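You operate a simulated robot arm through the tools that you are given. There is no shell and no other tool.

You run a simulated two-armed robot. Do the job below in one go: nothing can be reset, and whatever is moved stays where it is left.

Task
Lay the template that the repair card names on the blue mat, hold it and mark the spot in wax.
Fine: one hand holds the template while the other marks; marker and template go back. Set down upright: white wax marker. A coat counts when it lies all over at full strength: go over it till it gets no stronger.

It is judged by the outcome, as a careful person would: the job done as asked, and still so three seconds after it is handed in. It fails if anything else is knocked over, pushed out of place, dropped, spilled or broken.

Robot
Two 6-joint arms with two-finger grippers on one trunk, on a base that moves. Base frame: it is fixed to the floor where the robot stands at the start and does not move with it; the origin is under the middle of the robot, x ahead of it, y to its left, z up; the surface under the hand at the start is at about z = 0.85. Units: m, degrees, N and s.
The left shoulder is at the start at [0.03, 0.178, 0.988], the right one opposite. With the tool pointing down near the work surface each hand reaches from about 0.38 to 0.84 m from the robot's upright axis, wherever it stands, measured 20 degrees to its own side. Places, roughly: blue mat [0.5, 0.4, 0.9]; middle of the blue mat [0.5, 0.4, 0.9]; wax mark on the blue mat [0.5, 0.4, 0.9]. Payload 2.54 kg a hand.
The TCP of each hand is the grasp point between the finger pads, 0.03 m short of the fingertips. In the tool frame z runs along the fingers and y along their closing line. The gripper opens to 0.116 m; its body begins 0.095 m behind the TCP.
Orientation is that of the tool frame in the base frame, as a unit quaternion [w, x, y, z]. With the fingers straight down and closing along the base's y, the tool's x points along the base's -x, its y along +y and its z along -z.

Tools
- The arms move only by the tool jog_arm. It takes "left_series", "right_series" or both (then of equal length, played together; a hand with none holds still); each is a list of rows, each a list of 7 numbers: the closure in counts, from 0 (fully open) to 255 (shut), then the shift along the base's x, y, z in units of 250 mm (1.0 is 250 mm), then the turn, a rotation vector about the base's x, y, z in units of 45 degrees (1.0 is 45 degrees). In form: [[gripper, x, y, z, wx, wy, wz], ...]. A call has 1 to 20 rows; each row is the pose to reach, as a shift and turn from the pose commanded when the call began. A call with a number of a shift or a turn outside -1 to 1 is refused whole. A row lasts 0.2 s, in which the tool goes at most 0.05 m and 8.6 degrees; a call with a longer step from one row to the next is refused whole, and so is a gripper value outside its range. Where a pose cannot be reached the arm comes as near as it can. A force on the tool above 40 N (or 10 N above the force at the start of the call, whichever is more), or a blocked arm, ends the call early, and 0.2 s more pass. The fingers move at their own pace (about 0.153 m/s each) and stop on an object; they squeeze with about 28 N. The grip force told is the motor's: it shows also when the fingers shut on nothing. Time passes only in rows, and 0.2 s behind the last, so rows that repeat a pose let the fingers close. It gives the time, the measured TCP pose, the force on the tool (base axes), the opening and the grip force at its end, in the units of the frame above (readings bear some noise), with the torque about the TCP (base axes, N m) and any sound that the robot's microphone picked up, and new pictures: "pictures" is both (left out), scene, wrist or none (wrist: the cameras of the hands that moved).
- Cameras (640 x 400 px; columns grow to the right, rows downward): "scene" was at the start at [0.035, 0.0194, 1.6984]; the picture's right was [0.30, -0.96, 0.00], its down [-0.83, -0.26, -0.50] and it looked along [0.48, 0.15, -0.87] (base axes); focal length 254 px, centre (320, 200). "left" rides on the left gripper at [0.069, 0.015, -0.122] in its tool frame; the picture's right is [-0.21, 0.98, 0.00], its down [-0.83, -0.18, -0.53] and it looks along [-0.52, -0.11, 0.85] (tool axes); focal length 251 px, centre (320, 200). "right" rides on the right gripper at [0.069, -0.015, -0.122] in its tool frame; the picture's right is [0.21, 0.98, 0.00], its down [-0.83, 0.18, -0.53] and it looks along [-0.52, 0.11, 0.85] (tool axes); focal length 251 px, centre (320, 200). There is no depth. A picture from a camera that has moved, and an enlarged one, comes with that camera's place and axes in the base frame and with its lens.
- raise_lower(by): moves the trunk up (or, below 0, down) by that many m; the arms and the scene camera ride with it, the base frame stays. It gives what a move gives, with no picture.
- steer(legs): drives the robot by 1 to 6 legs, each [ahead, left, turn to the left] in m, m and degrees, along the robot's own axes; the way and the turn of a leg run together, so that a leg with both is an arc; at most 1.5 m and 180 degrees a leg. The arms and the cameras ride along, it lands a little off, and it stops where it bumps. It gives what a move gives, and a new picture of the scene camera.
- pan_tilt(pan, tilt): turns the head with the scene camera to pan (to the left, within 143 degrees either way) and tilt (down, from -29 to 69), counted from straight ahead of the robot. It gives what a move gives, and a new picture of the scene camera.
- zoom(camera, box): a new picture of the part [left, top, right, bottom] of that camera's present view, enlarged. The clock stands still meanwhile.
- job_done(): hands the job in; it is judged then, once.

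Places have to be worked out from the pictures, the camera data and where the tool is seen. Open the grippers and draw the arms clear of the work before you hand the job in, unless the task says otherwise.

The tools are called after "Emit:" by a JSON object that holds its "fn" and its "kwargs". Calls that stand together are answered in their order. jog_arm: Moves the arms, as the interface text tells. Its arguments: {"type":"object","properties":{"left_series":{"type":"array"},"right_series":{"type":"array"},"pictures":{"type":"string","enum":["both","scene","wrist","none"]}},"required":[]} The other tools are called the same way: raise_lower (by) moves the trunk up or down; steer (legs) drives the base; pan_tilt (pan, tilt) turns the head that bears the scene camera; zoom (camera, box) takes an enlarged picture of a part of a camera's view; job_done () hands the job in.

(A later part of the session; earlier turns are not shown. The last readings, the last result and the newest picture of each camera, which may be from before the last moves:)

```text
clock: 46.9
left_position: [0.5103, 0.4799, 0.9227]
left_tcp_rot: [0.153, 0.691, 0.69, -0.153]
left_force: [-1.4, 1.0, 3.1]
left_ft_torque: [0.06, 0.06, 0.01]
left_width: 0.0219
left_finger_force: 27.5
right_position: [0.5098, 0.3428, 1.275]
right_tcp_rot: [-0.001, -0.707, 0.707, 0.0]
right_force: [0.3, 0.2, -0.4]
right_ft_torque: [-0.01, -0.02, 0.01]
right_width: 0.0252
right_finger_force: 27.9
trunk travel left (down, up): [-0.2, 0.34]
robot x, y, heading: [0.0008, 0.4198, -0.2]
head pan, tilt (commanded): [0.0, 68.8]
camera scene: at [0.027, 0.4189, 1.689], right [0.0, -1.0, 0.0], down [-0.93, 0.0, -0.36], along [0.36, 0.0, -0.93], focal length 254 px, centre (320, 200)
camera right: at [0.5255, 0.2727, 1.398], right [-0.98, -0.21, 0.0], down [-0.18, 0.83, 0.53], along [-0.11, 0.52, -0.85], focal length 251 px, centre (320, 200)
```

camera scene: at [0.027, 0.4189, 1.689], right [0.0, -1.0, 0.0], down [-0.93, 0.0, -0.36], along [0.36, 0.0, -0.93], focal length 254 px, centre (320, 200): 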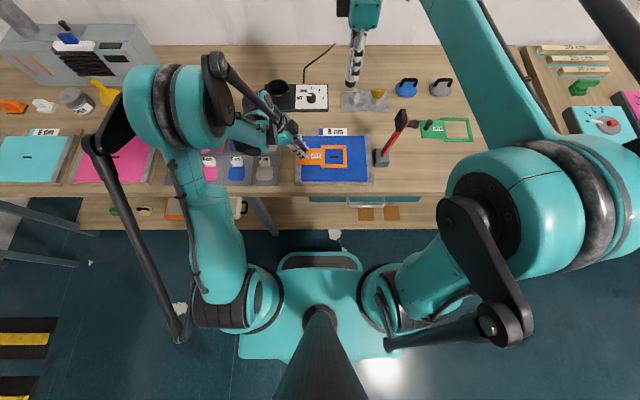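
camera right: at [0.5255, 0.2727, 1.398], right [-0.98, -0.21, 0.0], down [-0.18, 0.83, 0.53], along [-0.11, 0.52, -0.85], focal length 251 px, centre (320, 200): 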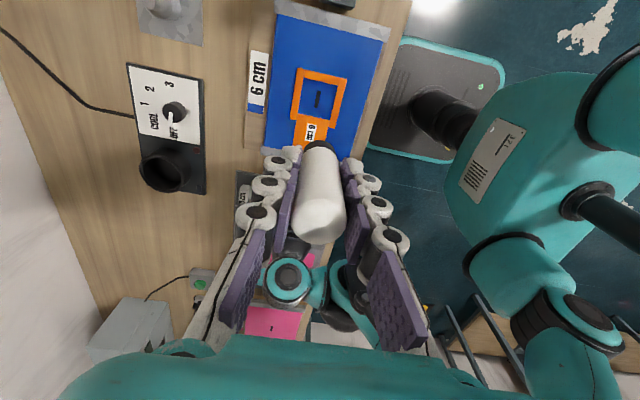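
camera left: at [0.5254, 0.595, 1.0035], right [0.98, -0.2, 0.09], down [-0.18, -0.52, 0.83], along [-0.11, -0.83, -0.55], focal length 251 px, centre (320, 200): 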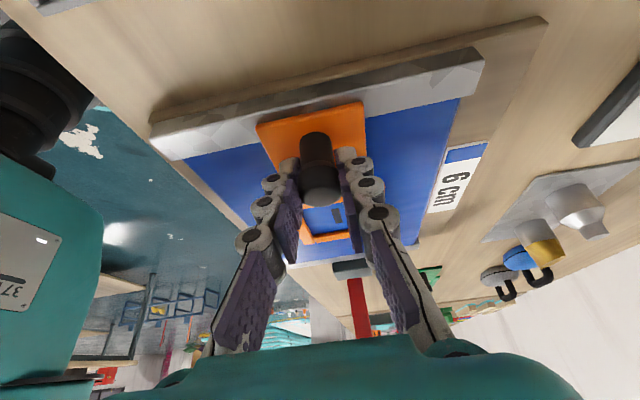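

The marker is near the mat, tip around z = 1.217, and the left hand is well clear to the left. I line up in y and lower to z ≈ 1.025.

Emit:
{"fn": "jog_arm", "kwargs": {"right_series": [[255, 0, 0.06, 0, 0, 0, 0], [255, 0.002, 0.112, -0.05, 0, 0, 0], [255, 0.002, 0.112, -0.2, 0, 0, 0], [255, 0.002, 0.112, -0.35, 0, 0, 0], [255, 0.002, 0.112, -0.5, 0, 0, 0], [255, 0.002, 0.112, -0.65, 0, 0, 0], [255, 0.002, 0.112, -0.8, 0, 0, 0], [255, 0.002, 0.112, -0.92, 0, 0, 0], [255, 0.002, 0.112, -1.0, 0, 0, 0], [255, 0.002, 0.112, -1.0, 0, 0, 0]], "pictures": "both"}}

Emit:
{"fn": "zoom", "kwargs": {"camera": "scene", "box": [270, 70, 430, 190]}}

```text
clock: 49.1
left_position: [0.5091, 0.4804, 0.9223]
left_tcp_rot: [0.153, 0.691, 0.69, -0.153]
left_force: [0.3, 0.4, 2.7]
left_ft_torque: [-0.04, 0.01, 0.01]
left_width: 0.0218
left_finger_force: 27.8
right_position: [0.5112, 0.3711, 1.0245]
right_tcp_rot: [0.0, -0.706, 0.708, -0.001]
right_force: [-0.1, 0.1, -0.5]
right_ft_torque: [0.02, 0.0, -0.03]
right_width: 0.0252
right_finger_force: 28.4
trunk travel left (down, up): [-0.2, 0.34]
robot x, y, heading: [0.0004, 0.4176, 0.0]
head pan, tilt (commanded): [0.0, 68.8]
camera scene: at [0.0272, 0.4188, 1.689], right [0.0, -1.0, 0.0], down [-0.93, 0.0, -0.36], along [0.36, 0.0, -0.93], focal length 254 px, centre (320, 200)
camera right: at [0.5262, 0.3012, 1.1465], right [-0.98, -0.21, 0.0], down [-0.18, 0.83, 0.53], along [-0.11, 0.52, -0.85], focal length 251 px, centre (320, 200)
```

scene: 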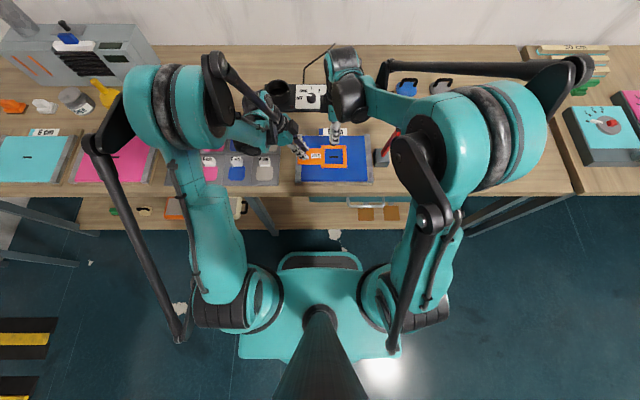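
right: 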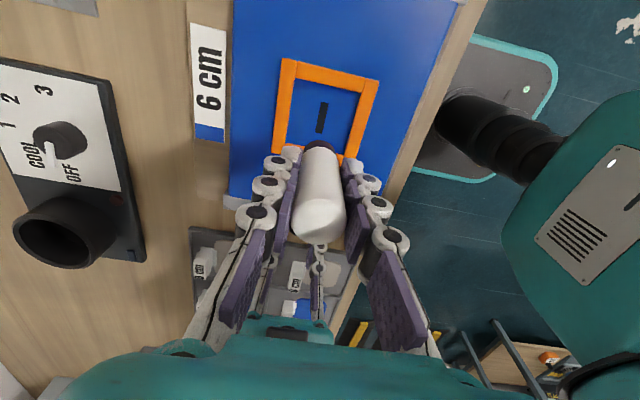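

```text
3.33 times, centred on (350, 130) of scene
camera zoom: at [0.0272, 0.4188, 1.689], right [0.0, -1.0, 0.0], down [-0.93, 0.0, -0.36], along [0.36, 0.0, -0.93], focal length 847 px, centre (220, 433)
```

zoom: 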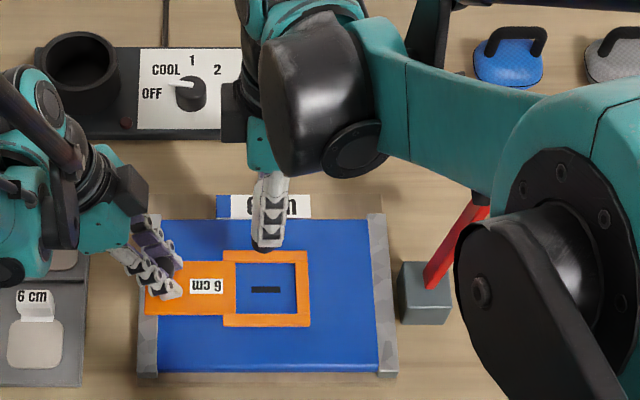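

The marker hangs just above the window, both hands clear of each other and the mallet. I zoom the right camera to measure the marker tip against window and dash.

Emit:
{"fn": "zoom", "kwargs": {"camera": "right", "box": [260, 50, 400, 170]}}

Emit:
{"fn": "zoom", "kwargs": {"camera": "left", "box": [240, 120, 420, 290]}}

```text
3.33 times, centred on (330, 110) of right
camera zoom: at [0.5262, 0.3012, 1.1465], right [-0.98, -0.21, 0.0], down [-0.18, 0.83, 0.53], along [-0.11, 0.52, -0.85], focal length 838 px, centre (287, 500)
```

zoom: 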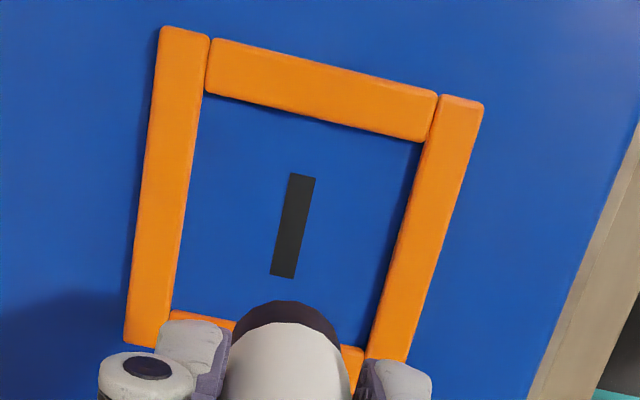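

```text
2.35 times, centred on (330, 205) of left
camera zoom: at [0.5258, 0.5946, 1.0035], right [0.98, -0.2, 0.09], down [-0.18, -0.52, 0.83], along [-0.12, -0.83, -0.55], focal length 592 px, centre (296, 188)
```

zoom: 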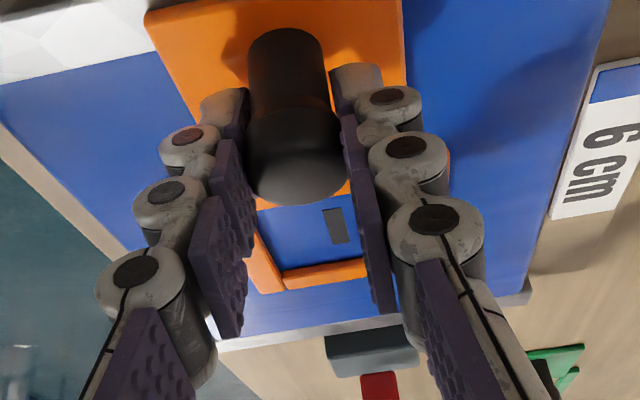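

The window centre lies 4 mm right of the right TCP and measures 65 mm square; the marker's tip disc is about 24 mm wide. I shift −3.5 mm in y and lower to z ≈ 0.945, about 8 mm above touching.

Emit:
{"fn": "jog_arm", "kwargs": {"right_series": [[255, 0, -0.014, 0, 0, 0, 0], [255, 0, -0.014, -0.08, 0, 0, 0], [255, 0, -0.014, -0.16, 0, 0, 0], [255, 0, -0.014, -0.24, 0, 0, 0], [255, 0, -0.014, -0.29, 0, 0, 0], [255, 0, -0.014, -0.318, 0, 0, 0], [255, 0, -0.014, -0.318, 0, 0, 0]], "pictures": "both"}}

Emit:
{"fn": "zoom", "kwargs": {"camera": "scene", "box": [280, 100, 400, 190]}}

Emit:
{"fn": "zoom", "kwargs": {"camera": "right", "box": [240, 60, 400, 180]}}

```text
clock: 50.7
left_position: [0.5102, 0.4809, 0.9226]
left_tcp_rot: [0.154, 0.691, 0.69, -0.152]
left_force: [-1.4, 0.3, 2.1]
left_ft_torque: [-0.06, 0.03, -0.02]
left_width: 0.0218
left_finger_force: 27.5
right_position: [0.5112, 0.368, 0.9442]
right_tcp_rot: [0.0, -0.707, 0.708, 0.0]
right_force: [0.1, -1.0, -0.7]
right_ft_torque: [0.01, 0.02, -0.04]
right_width: 0.0253
right_finger_force: 28.0
trunk travel left (down, up): [-0.2, 0.34]
robot x, y, heading: [-0.0012, 0.4179, -0.3]
head pan, tilt (commanded): [0.0, 68.8]
camera scene: at [0.0272, 0.4188, 1.689], right [0.0, -1.0, 0.0], down [-0.93, 0.0, -0.36], along [0.36, 0.0, -0.93], focal length 254 px, centre (320, 200)
camera right: at [0.5261, 0.298, 1.0679], right [-0.98, -0.21, 0.0], down [-0.18, 0.83, 0.53], along [-0.11, 0.52, -0.85], focal length 251 px, centre (320, 200)
```

scene: 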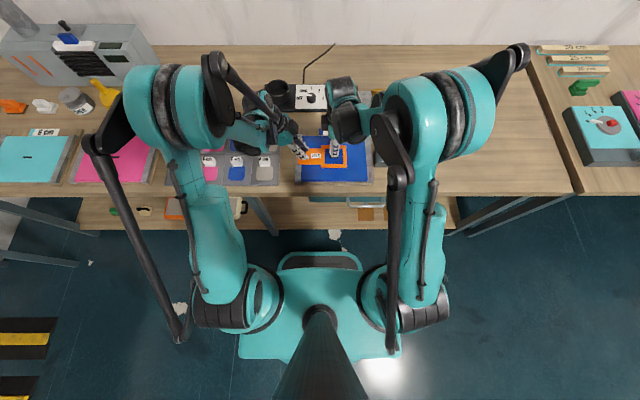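
right: 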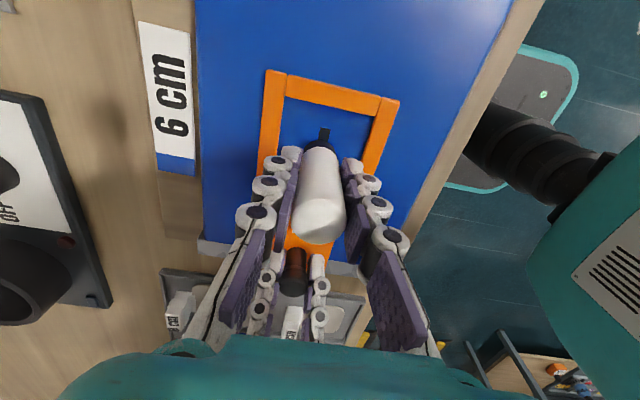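

```text
4.44 times, centred on (340, 145) of scene
camera zoom: at [0.0272, 0.4188, 1.689], right [0.0, -1.0, 0.0], down [-0.93, 0.0, -0.36], along [0.36, 0.0, -0.93], focal length 1129 px, centre (231, 444)
```

zoom: 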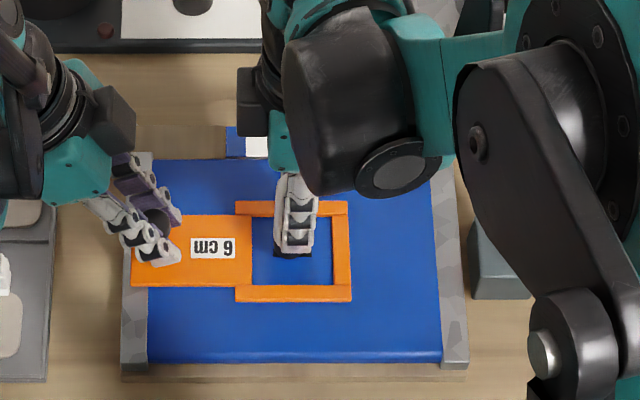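

```text
3.33 times, centred on (320, 120) of right
camera zoom: at [0.5261, 0.298, 1.0679], right [-0.98, -0.21, 0.0], down [-0.18, 0.83, 0.53], along [-0.11, 0.52, -0.85], focal length 838 px, centre (320, 467)
```

zoom: 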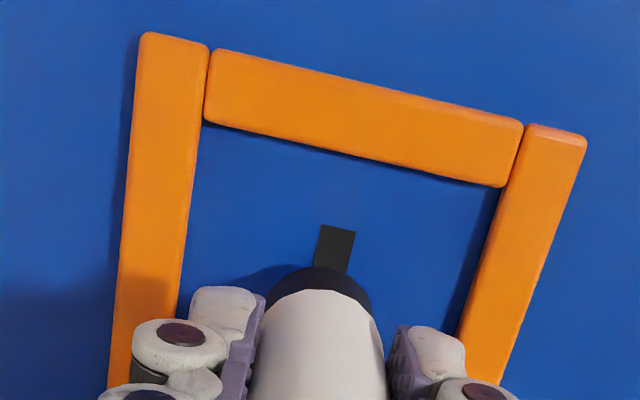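

The marker hangs inside the window about 7 mm above the mat, roughly 2 mm left of its centre. I correct that and lower in fine steps till it touches.

Emit:
{"fn": "jog_arm", "kwargs": {"right_series": [[255, 0, -0.008, 0, 0, 0, 0], [255, 0, -0.008, -0.008, 0, 0, 0], [255, 0, -0.008, -0.016, 0, 0, 0], [255, 0, -0.008, -0.02, 0, 0, 0], [255, 0, -0.008, -0.02, 0, 0, 0]], "pictures": "none"}}

```text
clock: 51.9
left_position: [0.51, 0.4808, 0.9214]
left_tcp_rot: [0.153, 0.691, 0.69, -0.153]
left_force: [0.4, -0.3, 2.0]
left_ft_torque: [0.02, 0.01, 0.02]
left_width: 0.0218
left_finger_force: 28.1
right_position: [0.5116, 0.3656, 0.9403]
right_tcp_rot: [0.0, -0.706, 0.708, 0.0]
right_force: [-0.5, 0.3, -1.3]
right_ft_torque: [0.02, 0.01, -0.02]
right_width: 0.0253
right_finger_force: 27.8
trunk travel left (down, up): [-0.2, 0.34]
robot x, y, heading: [-0.0004, 0.4213, -0.2]
head pan, tilt (commanded): [0.0, 68.8]
```

No contact yet (z ≈ 0.940); another 2 mm in half-millimetre steps.

Emit:
{"fn": "jog_arm", "kwargs": {"right_series": [[255, 0, 0, -0.002, 0, 0, 0], [255, 0, 0, -0.004, 0, 0, 0], [255, 0, 0, -0.006, 0, 0, 0], [255, 0, 0, -0.008, 0, 0, 0], [255, 0, 0, -0.008, 0, 0, 0]], "pictures": "none"}}

```text
clock: 53.1
left_position: [0.5098, 0.4808, 0.9216]
left_tcp_rot: [0.153, 0.691, 0.69, -0.153]
left_force: [-0.2, -0.5, 2.1]
left_ft_torque: [-0.01, -0.03, 0.01]
left_width: 0.0217
left_finger_force: 28.4
right_position: [0.5101, 0.3656, 0.9377]
right_tcp_rot: [0.0, -0.706, 0.708, 0.001]
right_force: [0.0, 1.0, 0.1]
right_ft_torque: [0.01, -0.06, 0.02]
right_width: 0.0254
right_finger_force: 28.1
trunk travel left (down, up): [-0.2, 0.34]
robot x, y, heading: [-0.0006, 0.4185, 0.2]
head pan, tilt (commanded): [0.0, 68.8]
```

Still free or barely touching (0.1 N at z ≈ 0.9377); 1.2 mm more and then a look.

Emit:
{"fn": "jog_arm", "kwargs": {"right_series": [[255, 0, 0, -0.002, 0, 0, 0], [255, 0, 0, -0.0048, 0, 0, 0], [255, 0, 0, -0.0048, 0, 0, 0]], "pictures": "both"}}

Emit:
{"fn": "zoom", "kwargs": {"camera": "right", "box": [240, 60, 400, 180]}}

Emit:
{"fn": "zoom", "kwargs": {"camera": "scene", "box": [290, 125, 380, 185]}}

```text
clock: 53.9
left_position: [0.5101, 0.4798, 0.9221]
left_tcp_rot: [0.154, 0.691, 0.689, -0.153]
left_force: [0.4, 0.5, 0.1]
left_ft_torque: [0.06, 0.0, -0.01]
left_width: 0.022
left_finger_force: 28.2
right_position: [0.5112, 0.3649, 0.9355]
right_tcp_rot: [0.001, -0.706, 0.708, 0.0]
right_force: [0.8, -0.5, 9.2]
right_ft_torque: [0.05, -0.08, -0.02]
right_width: 0.0254
right_finger_force: 28.0
trunk travel left (down, up): [-0.2, 0.34]
robot x, y, heading: [0.0008, 0.4191, -0.2]
head pan, tilt (commanded): [0.0, 68.8]
camera scene: at [0.0268, 0.4189, 1.6891], right [0.0, -1.0, 0.0], down [-0.93, 0.0, -0.36], along [0.36, 0.0, -0.93], focal length 254 px, centre (320, 200)
camera right: at [0.5262, 0.2956, 1.0596], right [-0.98, -0.21, 0.0], down [-0.18, 0.83, 0.53], along [-0.11, 0.52, -0.85], focal length 251 px, centre (320, 200)
```

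scene: 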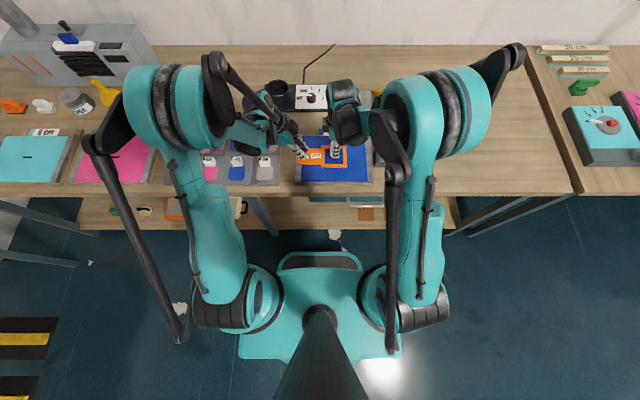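
right: 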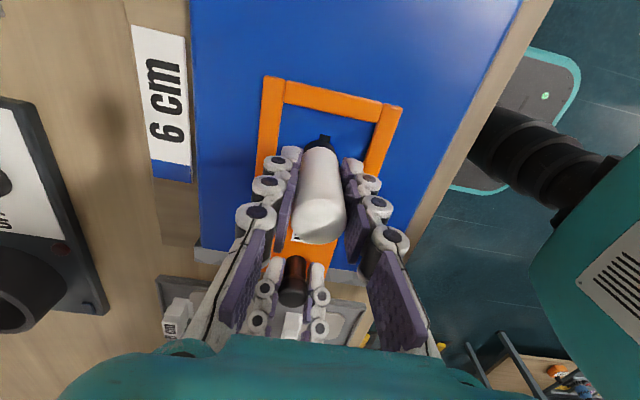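

```text
3.33 times, centred on (320, 120) of right
camera zoom: at [0.5262, 0.2956, 1.0596], right [-0.98, -0.21, 0.0], down [-0.18, 0.83, 0.53], along [-0.11, 0.52, -0.85], focal length 838 px, centre (320, 467)
```

zoom: 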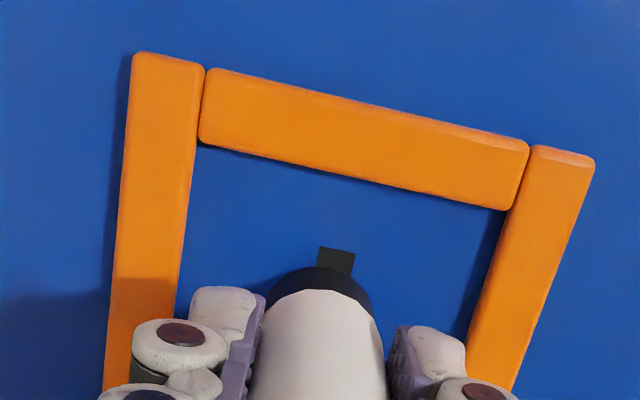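

```text
6.67 times, centred on (335, 155) of scene
camera zoom: at [0.0268, 0.4189, 1.6891], right [0.0, -1.0, 0.0], down [-0.93, 0.0, -0.36], along [0.36, 0.0, -0.93], focal length 1694 px, centre (220, 500)
```

zoom: 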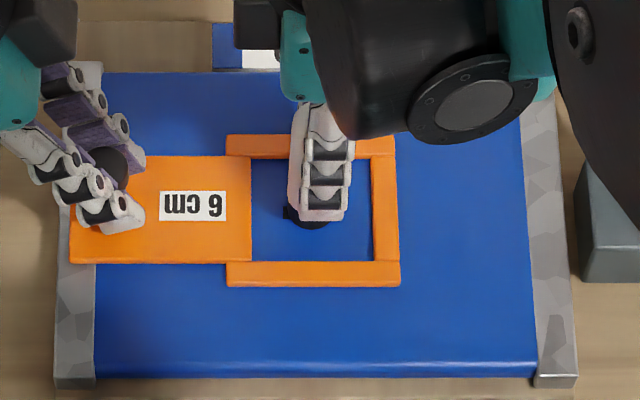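

The marker touches with 9 N and the hold on the template has eased to about nil. I press the left hand 0.3 mm more and try a first stroke along x to see what trace the wax leaves.

Emit:
{"fn": "jog_arm", "kwargs": {"left_series": [[255, 0, 0, -0.0012, 0, 0, 0], [255, 0, 0, -0.0016, 0, 0, 0], [255, 0, 0, -0.0016, 0, 0, 0], [255, 0, 0, -0.0016, 0, 0, 0], [255, 0, 0, -0.0016, 0, 0, 0], [255, 0, 0, -0.0016, 0, 0, 0], [255, 0, 0, -0.0016, 0, 0, 0], [255, 0, 0, -0.0016, 0, 0, 0], [255, 0, 0, -0.0016, 0, 0, 0], [255, 0, 0, -0.0016, 0, 0, 0]], "right_series": [[255, 0, 0, 0, 0, 0, 0], [255, -0.016, 0, 0, 0, 0, 0], [255, -0.032, 0, 0, 0, 0, 0], [255, -0.048, 0, 0, 0, 0, 0], [255, -0.064, 0, 0, 0, 0, 0], [255, -0.048, 0, 0, 0, 0, 0], [255, -0.032, 0, 0, 0, 0, 0], [255, 0, 0, 0, 0, 0, 0], [255, 0.03, 0, 0, 0, 0, 0], [255, 0.06, 0, 0, 0, 0, 0]], "pictures": "both"}}

Emit:
{"fn": "zoom", "kwargs": {"camera": "scene", "box": [290, 125, 380, 185]}}

Emit:
{"fn": "zoom", "kwargs": {"camera": "right", "box": [240, 60, 400, 180]}}

```text
clock: 56.1
left_position: [0.5099, 0.4806, 0.9214]
left_tcp_rot: [0.154, 0.69, 0.69, -0.152]
left_force: [2.5, 0.4, 13.5]
left_ft_torque: [-0.13, -0.04, 0.02]
left_width: 0.022
left_finger_force: 28.2
right_position: [0.527, 0.3654, 0.9369]
right_tcp_rot: [-0.001, -0.706, 0.708, 0.0]
right_force: [-0.2, 0.4, 0.0]
right_ft_torque: [0.0, 0.01, -0.02]
right_width: 0.0253
right_finger_force: 28.0
trunk travel left (down, up): [-0.2, 0.34]
robot x, y, heading: [0.0009, 0.4213, -0.3]
head pan, tilt (commanded): [0.0, 68.8]
camera scene: at [0.0264, 0.4187, 1.6891], right [0.0, -1.0, 0.0], down [-0.93, 0.0, -0.36], along [0.36, 0.0, -0.93], focal length 254 px, centre (320, 200)
camera right: at [0.541, 0.2958, 1.0598], right [-0.98, -0.21, 0.0], down [-0.18, 0.83, 0.53], along [-0.11, 0.52, -0.85], focal length 251 px, centre (320, 200)
camera left: at [0.5254, 0.5947, 1.0033], right [0.98, -0.2, 0.09], down [-0.18, -0.52, 0.83], along [-0.12, -0.83, -0.55], focal length 251 px, centre (320, 200)
```

scene: 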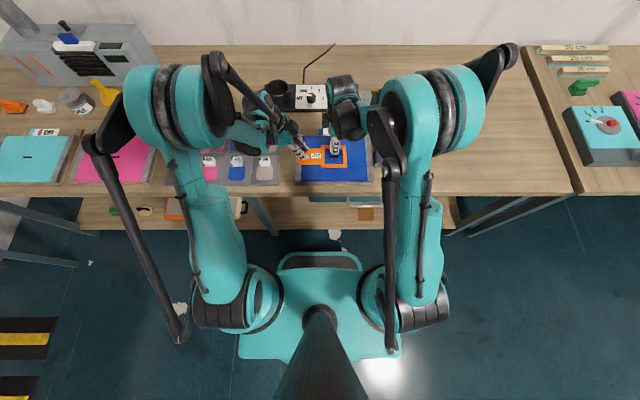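
right: 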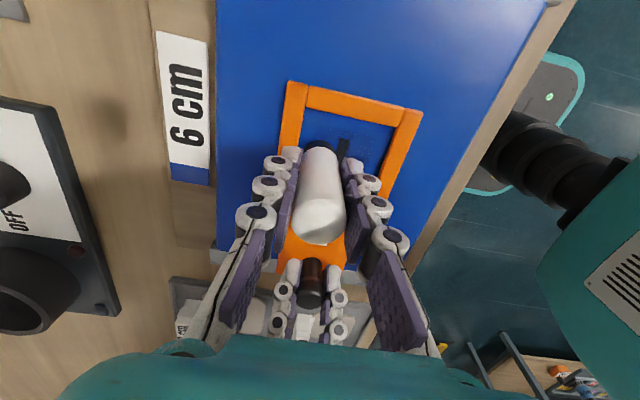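
left: 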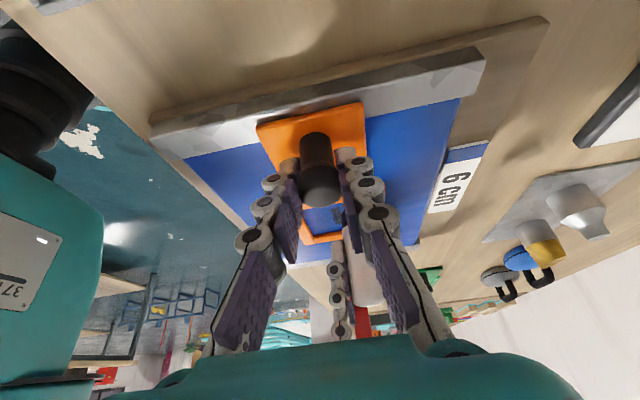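

```text
6.67 times, centred on (335, 155) of scene
camera zoom: at [0.0264, 0.4187, 1.6891], right [0.0, -1.0, 0.0], down [-0.93, 0.0, -0.36], along [0.36, 0.0, -0.93], focal length 1694 px, centre (220, 500)
```

zoom: 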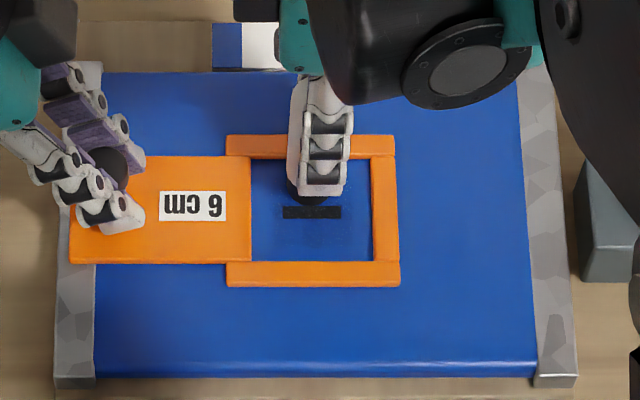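

```text
3.33 times, centred on (320, 120) of right
camera zoom: at [0.541, 0.2958, 1.0598], right [-0.98, -0.21, 0.0], down [-0.18, 0.83, 0.53], along [-0.11, 0.52, -0.85], focal length 838 px, centre (320, 467)
```

zoom: 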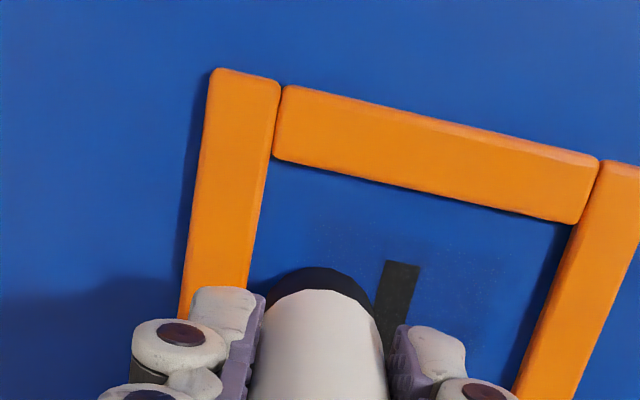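

A very faint speckled trace seems to appear; the right force has dropped to 0, so contact is marginal here. I zoom closer to see how wide and how strong the trace is.

Emit:
{"fn": "zoom", "kwargs": {"camera": "scene", "box": [320, 140, 350, 170]}}

Emit:
{"fn": "zoom", "kwargs": {"camera": "right", "box": [300, 90, 400, 150]}}

Emit:
{"fn": "zoom", "kwargs": {"camera": "left", "box": [290, 190, 370, 250]}}

```text
13.33 times, centred on (335, 155) of scene
camera zoom: at [0.0264, 0.4187, 1.6891], right [0.0, -1.0, 0.0], down [-0.93, 0.0, -0.36], along [0.36, 0.0, -0.93], focal length 3388 px, centre (120, 800)
```

zoom: 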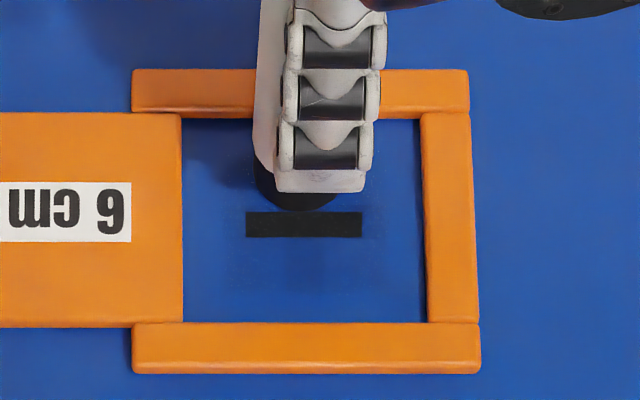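

```text
6.40 times, centred on (350, 120) of right
camera zoom: at [0.541, 0.2958, 1.0598], right [-0.98, -0.21, 0.0], down [-0.18, 0.83, 0.53], along [-0.11, 0.52, -0.85], focal length 1609 px, centre (128, 712)
```

zoom: 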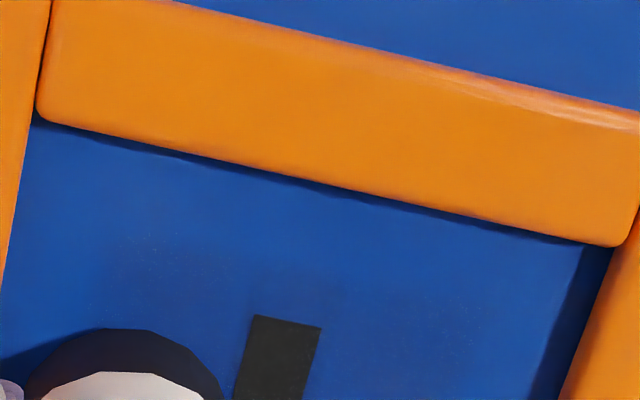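

```text
6.67 times, centred on (330, 220) of left
camera zoom: at [0.5254, 0.5947, 1.0033], right [0.98, -0.2, 0.09], down [-0.18, -0.52, 0.83], along [-0.12, -0.83, -0.55], focal length 1676 px, centre (253, 67)
```

zoom: 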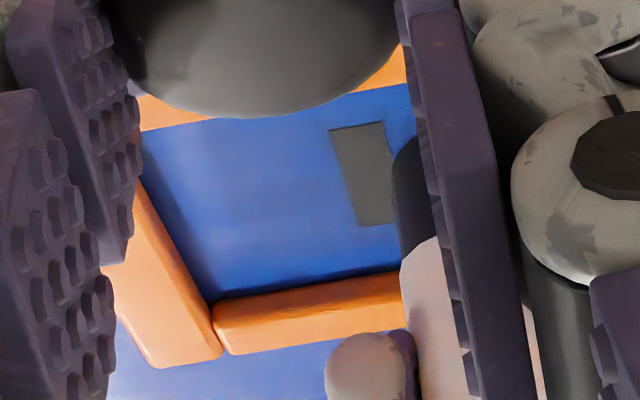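

There is only a faint speckle so far, reaching some 2 cm to the side of the marker. I press the marker 0.6 mm further and rub back and forth along x, then look again.

Emit:
{"fn": "jog_arm", "kwargs": {"right_series": [[255, 0, 0, -0.0024, 0, 0, 0], [255, -0.02, 0, -0.0024, 0, 0, 0], [255, -0.04, 0, -0.0024, 0, 0, 0], [255, -0.06, 0, -0.0024, 0, 0, 0], [255, -0.08, 0, -0.0024, 0, 0, 0], [255, -0.1, 0, -0.0024, 0, 0, 0], [255, -0.12, 0, -0.0024, 0, 0, 0], [255, -0.136, 0, -0.0024, 0, 0, 0], [255, -0.12, 0, -0.0024, 0, 0, 0], [255, -0.1, 0, -0.0024, 0, 0, 0], [255, -0.08, 0, -0.0024, 0, 0, 0], [255, -0.06, 0, -0.0024, 0, 0, 0], [255, -0.06, 0, -0.0024, 0, 0, 0]], "pictures": "none"}}

Emit:
{"fn": "zoom", "kwargs": {"camera": "right", "box": [260, 70, 400, 160]}}

Emit:
{"fn": "zoom", "kwargs": {"camera": "scene", "box": [315, 140, 355, 170]}}

```text
clock: 58.9
left_position: [0.5104, 0.4798, 0.9223]
left_tcp_rot: [0.154, 0.691, 0.69, -0.153]
left_force: [-1.5, -0.2, 0.3]
left_ft_torque: [0.01, 0.05, -0.01]
left_width: 0.0218
left_finger_force: 28.5
right_position: [0.5109, 0.3658, 0.9358]
right_tcp_rot: [0.001, -0.706, 0.708, 0.0]
right_force: [-2.1, 0.3, 6.8]
right_ft_torque: [0.04, 0.19, 0.01]
right_width: 0.0252
right_finger_force: 27.9
trunk travel left (down, up): [-0.2, 0.34]
robot x, y, heading: [-0.0008, 0.419, -0.1]
head pan, tilt (commanded): [0.0, 68.8]
```

```text
4.44 times, centred on (330, 115) of right
camera zoom: at [0.526, 0.2956, 1.0594], right [-0.98, -0.21, 0.0], down [-0.18, 0.83, 0.53], along [-0.11, 0.52, -0.85], focal length 1118 px, centre (276, 578)
```

zoom: 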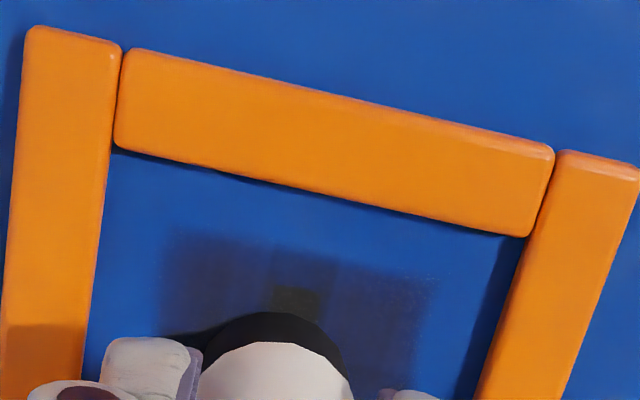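

```text
13.33 times, centred on (335, 155) of scene
camera zoom: at [0.0261, 0.4189, 1.689], right [0.0, -1.0, 0.0], down [-0.93, 0.0, -0.36], along [0.36, 0.0, -0.93], focal length 3388 px, centre (120, 800)
```

zoom: 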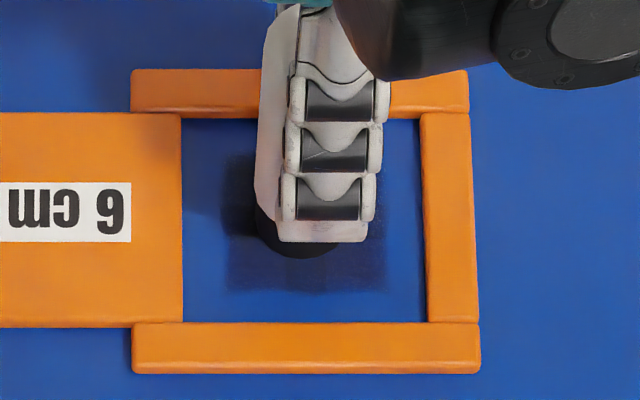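

Now a clear darker patch shows under the marker, about 4 × 4 cm with sharp edges, growing stronger with each pass. I firm up both hands slightly and run a raster over the window within ±19 mm of its centre.

Emit:
{"fn": "jog_arm", "kwargs": {"left_series": [[255, 0, 0, -0.0008, 0, 0, 0], [255, 0, 0, -0.0012, 0, 0, 0], [255, 0, 0, -0.0012, 0, 0, 0], [255, 0, 0, -0.0012, 0, 0, 0], [255, 0, 0, -0.0012, 0, 0, 0], [255, 0, 0, -0.0012, 0, 0, 0], [255, 0, 0, -0.0012, 0, 0, 0], [255, 0, 0, -0.0012, 0, 0, 0], [255, 0, 0, -0.0012, 0, 0, 0], [255, 0, 0, -0.0012, 0, 0, 0], [255, 0, 0, -0.0012, 0, 0, 0], [255, 0, 0, -0.0012, 0, 0, 0], [255, 0, 0, -0.0012, 0, 0, 0], [255, 0, 0, -0.0012, 0, 0, 0], [255, 0, 0, -0.0012, 0, 0, 0]], "right_series": [[255, 0, 0, -0.001, 0, 0, 0], [255, 0, 0.038, -0.001, 0, 0, 0], [255, 0, 0.074, -0.001, 0, 0, 0], [255, 0.038, 0.074, -0.001, 0, 0, 0], [255, 0.074, 0.074, -0.001, 0, 0, 0], [255, 0.038, 0.074, -0.001, 0, 0, 0], [255, 0, 0.074, -0.001, 0, 0, 0], [255, -0.038, 0.074, -0.001, 0, 0, 0], [255, -0.074, 0.074, -0.001, 0, 0, 0], [255, -0.074, 0.038, -0.001, 0, 0, 0], [255, -0.074, 0, -0.001, 0, 0, 0], [255, -0.038, 0, -0.001, 0, 0, 0], [255, 0, 0, -0.001, 0, 0, 0], [255, 0.038, 0, -0.001, 0, 0, 0], [255, 0.074, 0, -0.001, 0, 0, 0]], "pictures": "none"}}

Emit:
{"fn": "zoom", "kwargs": {"camera": "right", "box": [260, 70, 420, 190]}}

Emit:
{"fn": "zoom", "kwargs": {"camera": "scene", "box": [315, 140, 355, 170]}}

```text
clock: 62.1
left_position: [0.5091, 0.4799, 0.9221]
left_tcp_rot: [0.153, 0.691, 0.69, -0.153]
left_force: [0.6, 1.5, 3.6]
left_ft_torque: [0.12, 0.03, -0.01]
left_width: 0.0215
left_finger_force: 28.1
right_position: [0.5278, 0.364, 0.9363]
right_tcp_rot: [0.001, -0.707, 0.707, -0.001]
right_force: [-4.6, -0.3, 10.5]
right_ft_torque: [0.03, 0.19, 0.03]
right_width: 0.0251
right_finger_force: 27.8
trunk travel left (down, up): [-0.2, 0.34]
robot x, y, heading: [0.0013, 0.4219, 0.2]
head pan, tilt (commanded): [0.0, 68.8]
```

```text
3.33 times, centred on (340, 130) of right
camera zoom: at [0.5433, 0.2956, 1.0592], right [-0.98, -0.21, 0.0], down [-0.18, 0.83, 0.53], along [-0.11, 0.52, -0.85], focal length 838 px, centre (253, 433)
```

zoom: 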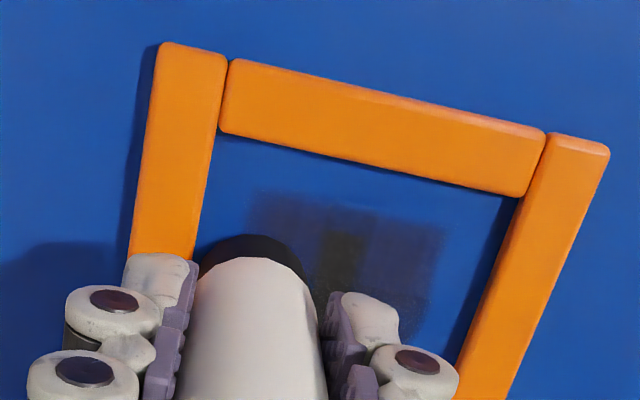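

```text
13.33 times, centred on (335, 155) of scene
camera zoom: at [0.0253, 0.4191, 1.6891], right [0.0, -1.0, 0.0], down [-0.93, 0.0, -0.36], along [0.36, 0.0, -0.93], focal length 3388 px, centre (120, 800)
```

zoom: 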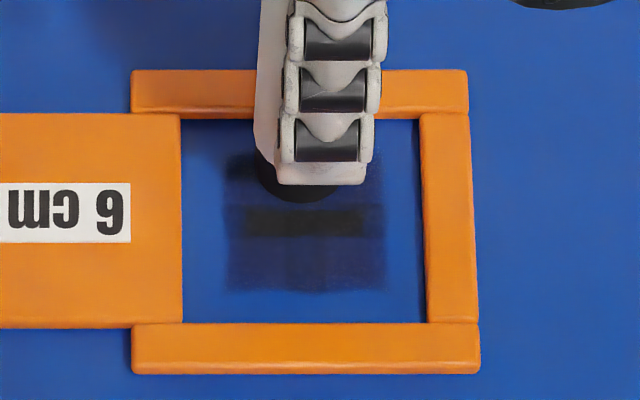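

The coat is confined to a fixed square of about 4.2 cm around the dash and is darkening where I rub; its edges don't grow. I keep rubbing, now over the right half (−y) of the square.

Emit:
{"fn": "jog_arm", "kwargs": {"right_series": [[255, 0, -0.036, 0, 0, 0, 0], [255, -0.037, -0.036, 0, 0, 0, 0], [255, -0.074, -0.036, 0, 0, 0, 0], [255, -0.111, -0.036, 0, 0, 0, 0], [255, -0.148, -0.036, 0, 0, 0, 0], [255, -0.148, -0.072, 0, 0, 0, 0], [255, -0.111, -0.072, 0, 0, 0, 0], [255, -0.074, -0.072, 0, 0, 0, 0], [255, -0.037, -0.072, 0, 0, 0, 0], [255, 0, -0.072, 0, 0, 0, 0], [255, -0.037, -0.072, 0, 0, 0, 0], [255, -0.074, -0.072, 0, 0, 0, 0], [255, -0.111, -0.072, 0, 0, 0, 0], [255, -0.148, -0.072, 0, 0, 0, 0], [255, -0.148, -0.036, 0, 0, 0, 0], [255, -0.111, -0.036, 0, 0, 0, 0], [255, -0.074, -0.036, 0, 0, 0, 0], [255, -0.037, -0.036, 0, 0, 0, 0], [255, 0, -0.036, 0, 0, 0, 0], [255, 0, 0, 0, 0, 0, 0]], "pictures": "none"}}

Emit:
{"fn": "zoom", "kwargs": {"camera": "right", "box": [260, 70, 420, 190]}}

Emit:
{"fn": "zoom", "kwargs": {"camera": "scene", "box": [315, 140, 355, 170]}}

```text
clock: 66.3
left_position: [0.5093, 0.4803, 0.9213]
left_tcp_rot: [0.153, 0.691, 0.689, -0.153]
left_force: [0.4, 1.1, 7.8]
left_ft_torque: [-0.19, -0.01, -0.01]
left_width: 0.0219
left_finger_force: 28.0
right_position: [0.528, 0.3655, 0.9364]
right_tcp_rot: [0.001, -0.706, 0.709, 0.0]
right_force: [0.3, -3.3, 5.6]
right_ft_torque: [-0.07, -0.02, 0.0]
right_width: 0.0252
right_finger_force: 28.0
trunk travel left (down, up): [-0.2, 0.34]
robot x, y, heading: [-0.001, 0.4218, 0.1]
head pan, tilt (commanded): [0.0, 68.8]
```

```text
3.33 times, centred on (340, 130) of right
camera zoom: at [0.5441, 0.2956, 1.0591], right [-0.98, -0.21, 0.0], down [-0.18, 0.83, 0.53], along [-0.11, 0.52, -0.85], focal length 838 px, centre (253, 433)
```

zoom: 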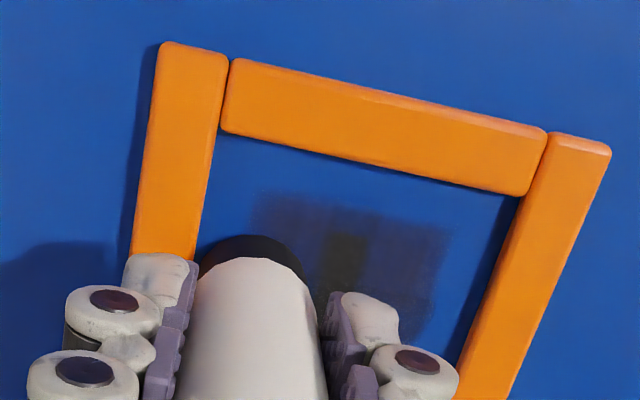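

```text
13.33 times, centred on (335, 155) of scene
camera zoom: at [0.0262, 0.4187, 1.6891], right [0.0, -1.0, 0.0], down [-0.93, 0.0, -0.36], along [0.36, 0.0, -0.93], focal length 3388 px, centre (120, 800)
```

zoom: 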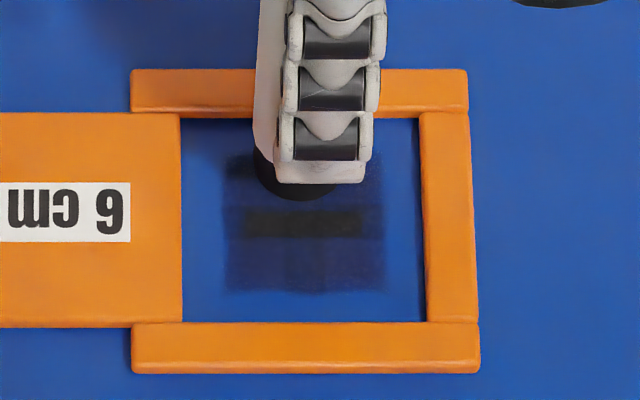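

The −y side is a bit darker. I now give the +y half the same passes.

Emit:
{"fn": "jog_arm", "kwargs": {"right_series": [[255, 0, 0.036, 0, 0, 0, 0], [255, -0.037, 0.036, 0, 0, 0, 0], [255, -0.074, 0.036, 0, 0, 0, 0], [255, -0.111, 0.036, 0, 0, 0, 0], [255, -0.148, 0.036, 0, 0, 0, 0], [255, -0.148, 0.072, 0, 0, 0, 0], [255, -0.111, 0.072, 0, 0, 0, 0], [255, -0.074, 0.072, 0, 0, 0, 0], [255, -0.037, 0.072, 0, 0, 0, 0], [255, 0, 0.072, 0, 0, 0, 0], [255, -0.037, 0.072, 0, 0, 0, 0], [255, -0.074, 0.072, 0, 0, 0, 0], [255, -0.111, 0.072, 0, 0, 0, 0], [255, -0.148, 0.072, 0, 0, 0, 0], [255, -0.148, 0.036, 0, 0, 0, 0], [255, -0.111, 0.036, 0, 0, 0, 0], [255, -0.074, 0.036, 0, 0, 0, 0], [255, -0.037, 0.036, 0, 0, 0, 0], [255, 0, 0.036, 0, 0, 0, 0], [255, 0, 0, 0, 0, 0, 0]], "pictures": "none"}}

Emit:
{"fn": "zoom", "kwargs": {"camera": "scene", "box": [315, 140, 355, 170]}}

```text
clock: 70.5
left_position: [0.5085, 0.4822, 0.9211]
left_tcp_rot: [0.154, 0.691, 0.69, -0.152]
left_force: [-0.5, -0.6, 2.7]
left_ft_torque: [0.0, -0.01, -0.01]
left_width: 0.0219
left_finger_force: 28.4
right_position: [0.5283, 0.3658, 0.936]
right_tcp_rot: [0.0, -0.706, 0.708, -0.001]
right_force: [0.7, 1.3, 7.2]
right_ft_torque: [0.11, -0.05, -0.01]
right_width: 0.0249
right_finger_force: 28.1
trunk travel left (down, up): [-0.2, 0.34]
robot x, y, heading: [-0.0008, 0.4171, 0.1]
head pan, tilt (commanded): [0.0, 68.8]
```

```text
13.33 times, centred on (335, 155) of scene
camera zoom: at [0.0266, 0.4189, 1.6891], right [0.0, -1.0, 0.0], down [-0.93, 0.0, -0.36], along [0.36, 0.0, -0.93], focal length 3388 px, centre (120, 800)
```

zoom: 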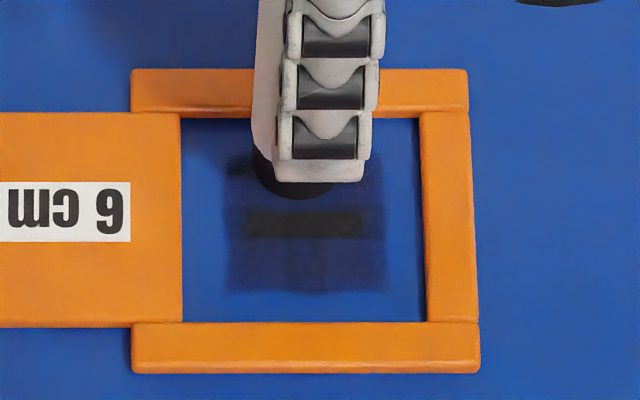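

Changes are now small. I lift the marker straight up 7 cm to see the whole square and judge the evenness of the coat.

Emit:
{"fn": "jog_arm", "kwargs": {"right_series": [[255, -0.02, 0, 0.02, 0, 0, 0], [255, -0.04, 0, 0.1, 0, 0, 0], [255, -0.04, 0, 0.2, 0, 0, 0], [255, 0.02, 0, 0.28, 0, 0, 0], [255, 0.1, 0, 0.3, 0, 0, 0], [255, 0.2, 0, 0.3, 0, 0, 0], [255, 0.2, 0, 0.3, 0, 0, 0]], "pictures": "both"}}

Emit:
{"fn": "zoom", "kwargs": {"camera": "scene", "box": [315, 140, 355, 170]}}

Emit:
{"fn": "zoom", "kwargs": {"camera": "right", "box": [260, 40, 440, 160]}}

```text
clock: 72.1
left_position: [0.5091, 0.4805, 0.9216]
left_tcp_rot: [0.154, 0.691, 0.69, -0.152]
left_force: [-1.2, 0.8, 6.5]
left_ft_torque: [0.07, 0.03, 0.0]
left_width: 0.0217
left_finger_force: 27.1
right_position: [0.5794, 0.3651, 1.0108]
right_tcp_rot: [0.0, -0.706, 0.708, 0.0]
right_force: [-0.6, -0.1, -1.0]
right_ft_torque: [0.0, -0.03, -0.01]
right_width: 0.0252
right_finger_force: 28.0
trunk travel left (down, up): [-0.2, 0.34]
robot x, y, heading: [-0.0002, 0.4195, -0.3]
head pan, tilt (commanded): [0.0, 68.8]
camera scene: at [0.0268, 0.4189, 1.689], right [0.0, -1.0, 0.0], down [-0.93, 0.0, -0.36], along [0.36, 0.0, -0.93], focal length 254 px, centre (320, 200)
camera right: at [0.5946, 0.2955, 1.1333], right [-0.98, -0.21, 0.0], down [-0.18, 0.83, 0.53], along [-0.11, 0.52, -0.85], focal length 251 px, centre (320, 200)
```

scene: 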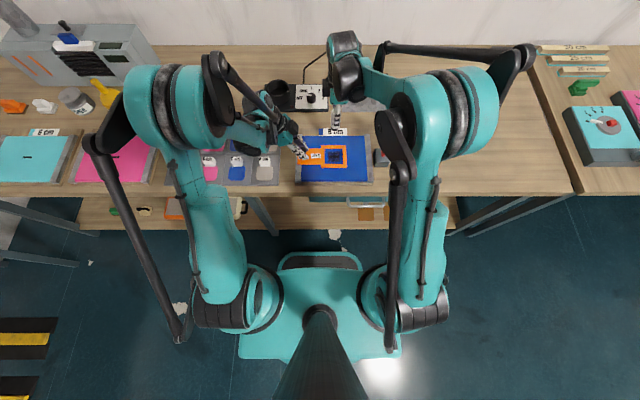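
right: 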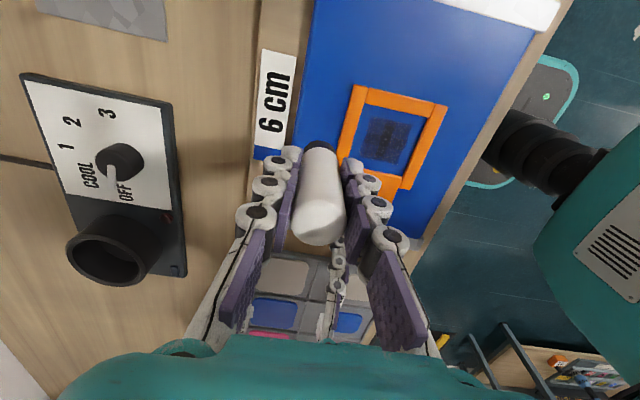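

```text
13.33 times, centred on (335, 155) of scene
camera zoom: at [0.0268, 0.4189, 1.689], right [0.0, -1.0, 0.0], down [-0.93, 0.0, -0.36], along [0.36, 0.0, -0.93], focal length 3388 px, centre (120, 800)
```

zoom: 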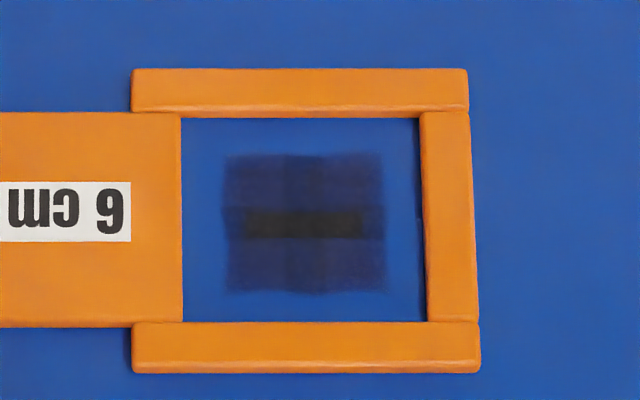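

```text
3.33 times, centred on (350, 100) of right
camera zoom: at [0.5946, 0.2955, 1.1333], right [-0.98, -0.21, 0.0], down [-0.18, 0.83, 0.53], along [-0.11, 0.52, -0.85], focal length 838 px, centre (220, 533)
```

zoom: 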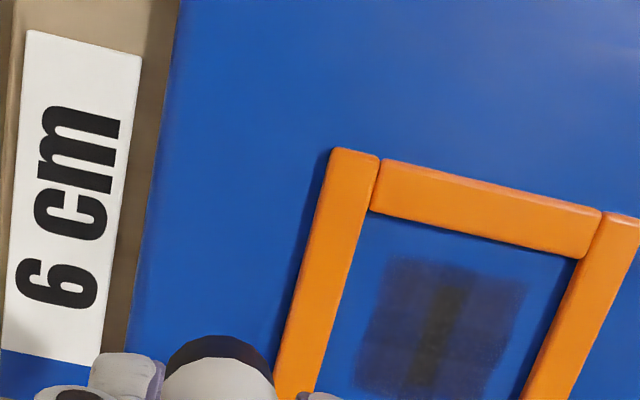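

The coat is a square of four overlapping patches, dark but not clearly at full strength, especially toward the corners. I go back down at the centre and circle over the four patch centres.

Emit:
{"fn": "jog_arm", "kwargs": {"right_series": [[255, -0.1, 0, 0, 0, 0, 0], [255, -0.2, 0, -0.02, 0, 0, 0], [255, -0.274, 0, -0.1, 0, 0, 0], [255, -0.274, 0, -0.22, 0, 0, 0], [255, -0.274, 0, -0.28, 0, 0, 0], [255, -0.274, 0, -0.3, 0, 0, 0], [255, -0.238, 0.036, -0.3, 0, 0, 0], [255, -0.238, 0, -0.3, 0, 0, 0], [255, -0.238, -0.036, -0.3, 0, 0, 0], [255, -0.274, -0.036, -0.3, 0, 0, 0], [255, -0.31, -0.036, -0.3, 0, 0, 0], [255, -0.31, 0, -0.3, 0, 0, 0], [255, -0.31, 0.036, -0.3, 0, 0, 0], [255, -0.274, 0.036, -0.3, 0, 0, 0], [255, -0.238, 0.036, -0.3, 0, 0, 0], [255, -0.238, 0, -0.3, 0, 0, 0], [255, -0.238, -0.036, -0.3, 0, 0, 0], [255, -0.274, -0.036, -0.3, 0, 0, 0], [255, -0.31, -0.036, -0.3, 0, 0, 0], [255, -0.31, 0, -0.3, 0, 0, 0]], "pictures": "none"}}

Emit:
{"fn": "zoom", "kwargs": {"camera": "scene", "box": [315, 140, 355, 170]}}

Emit:
{"fn": "zoom", "kwargs": {"camera": "right", "box": [260, 70, 400, 160]}}

```text
clock: 76.3
left_position: [0.5097, 0.4807, 0.9206]
left_tcp_rot: [0.153, 0.691, 0.69, -0.152]
left_force: [0.0, 0.4, 1.7]
left_ft_torque: [-0.11, -0.03, -0.05]
left_width: 0.0219
left_finger_force: 27.9
right_position: [0.5001, 0.365, 0.9352]
right_tcp_rot: [0.0, -0.706, 0.708, 0.0]
right_force: [-1.1, -2.7, 5.5]
right_ft_torque: [-0.12, 0.05, -0.02]
right_width: 0.0252
right_finger_force: 28.2
trunk travel left (down, up): [-0.2, 0.34]
robot x, y, heading: [0.0018, 0.4207, -0.2]
head pan, tilt (commanded): [0.0, 68.8]
```

```text
13.33 times, centred on (335, 155) of scene
camera zoom: at [0.0268, 0.4187, 1.689], right [0.0, -1.0, 0.0], down [-0.93, 0.0, -0.36], along [0.36, 0.0, -0.93], focal length 3388 px, centre (120, 800)
```

zoom: 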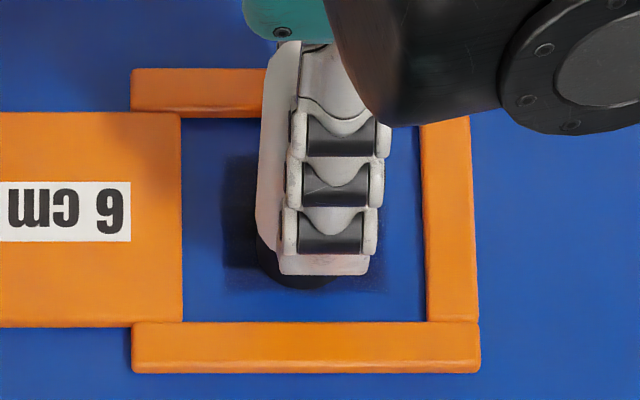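

```text
4.44 times, centred on (330, 115) of right
camera zoom: at [0.5168, 0.2952, 1.0588], right [-0.98, -0.21, 0.0], down [-0.18, 0.83, 0.53], along [-0.11, 0.52, -0.85], focal length 1118 px, centre (276, 578)
```

zoom: 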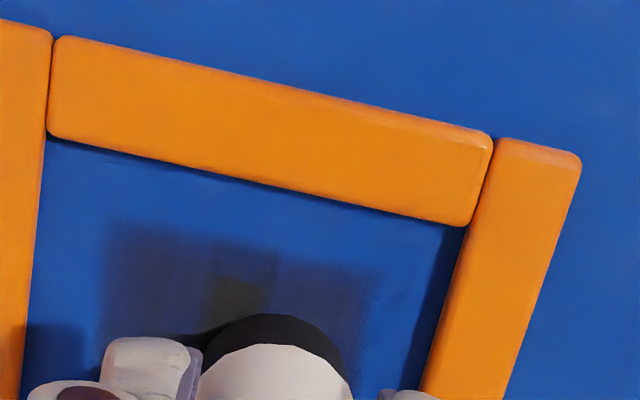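

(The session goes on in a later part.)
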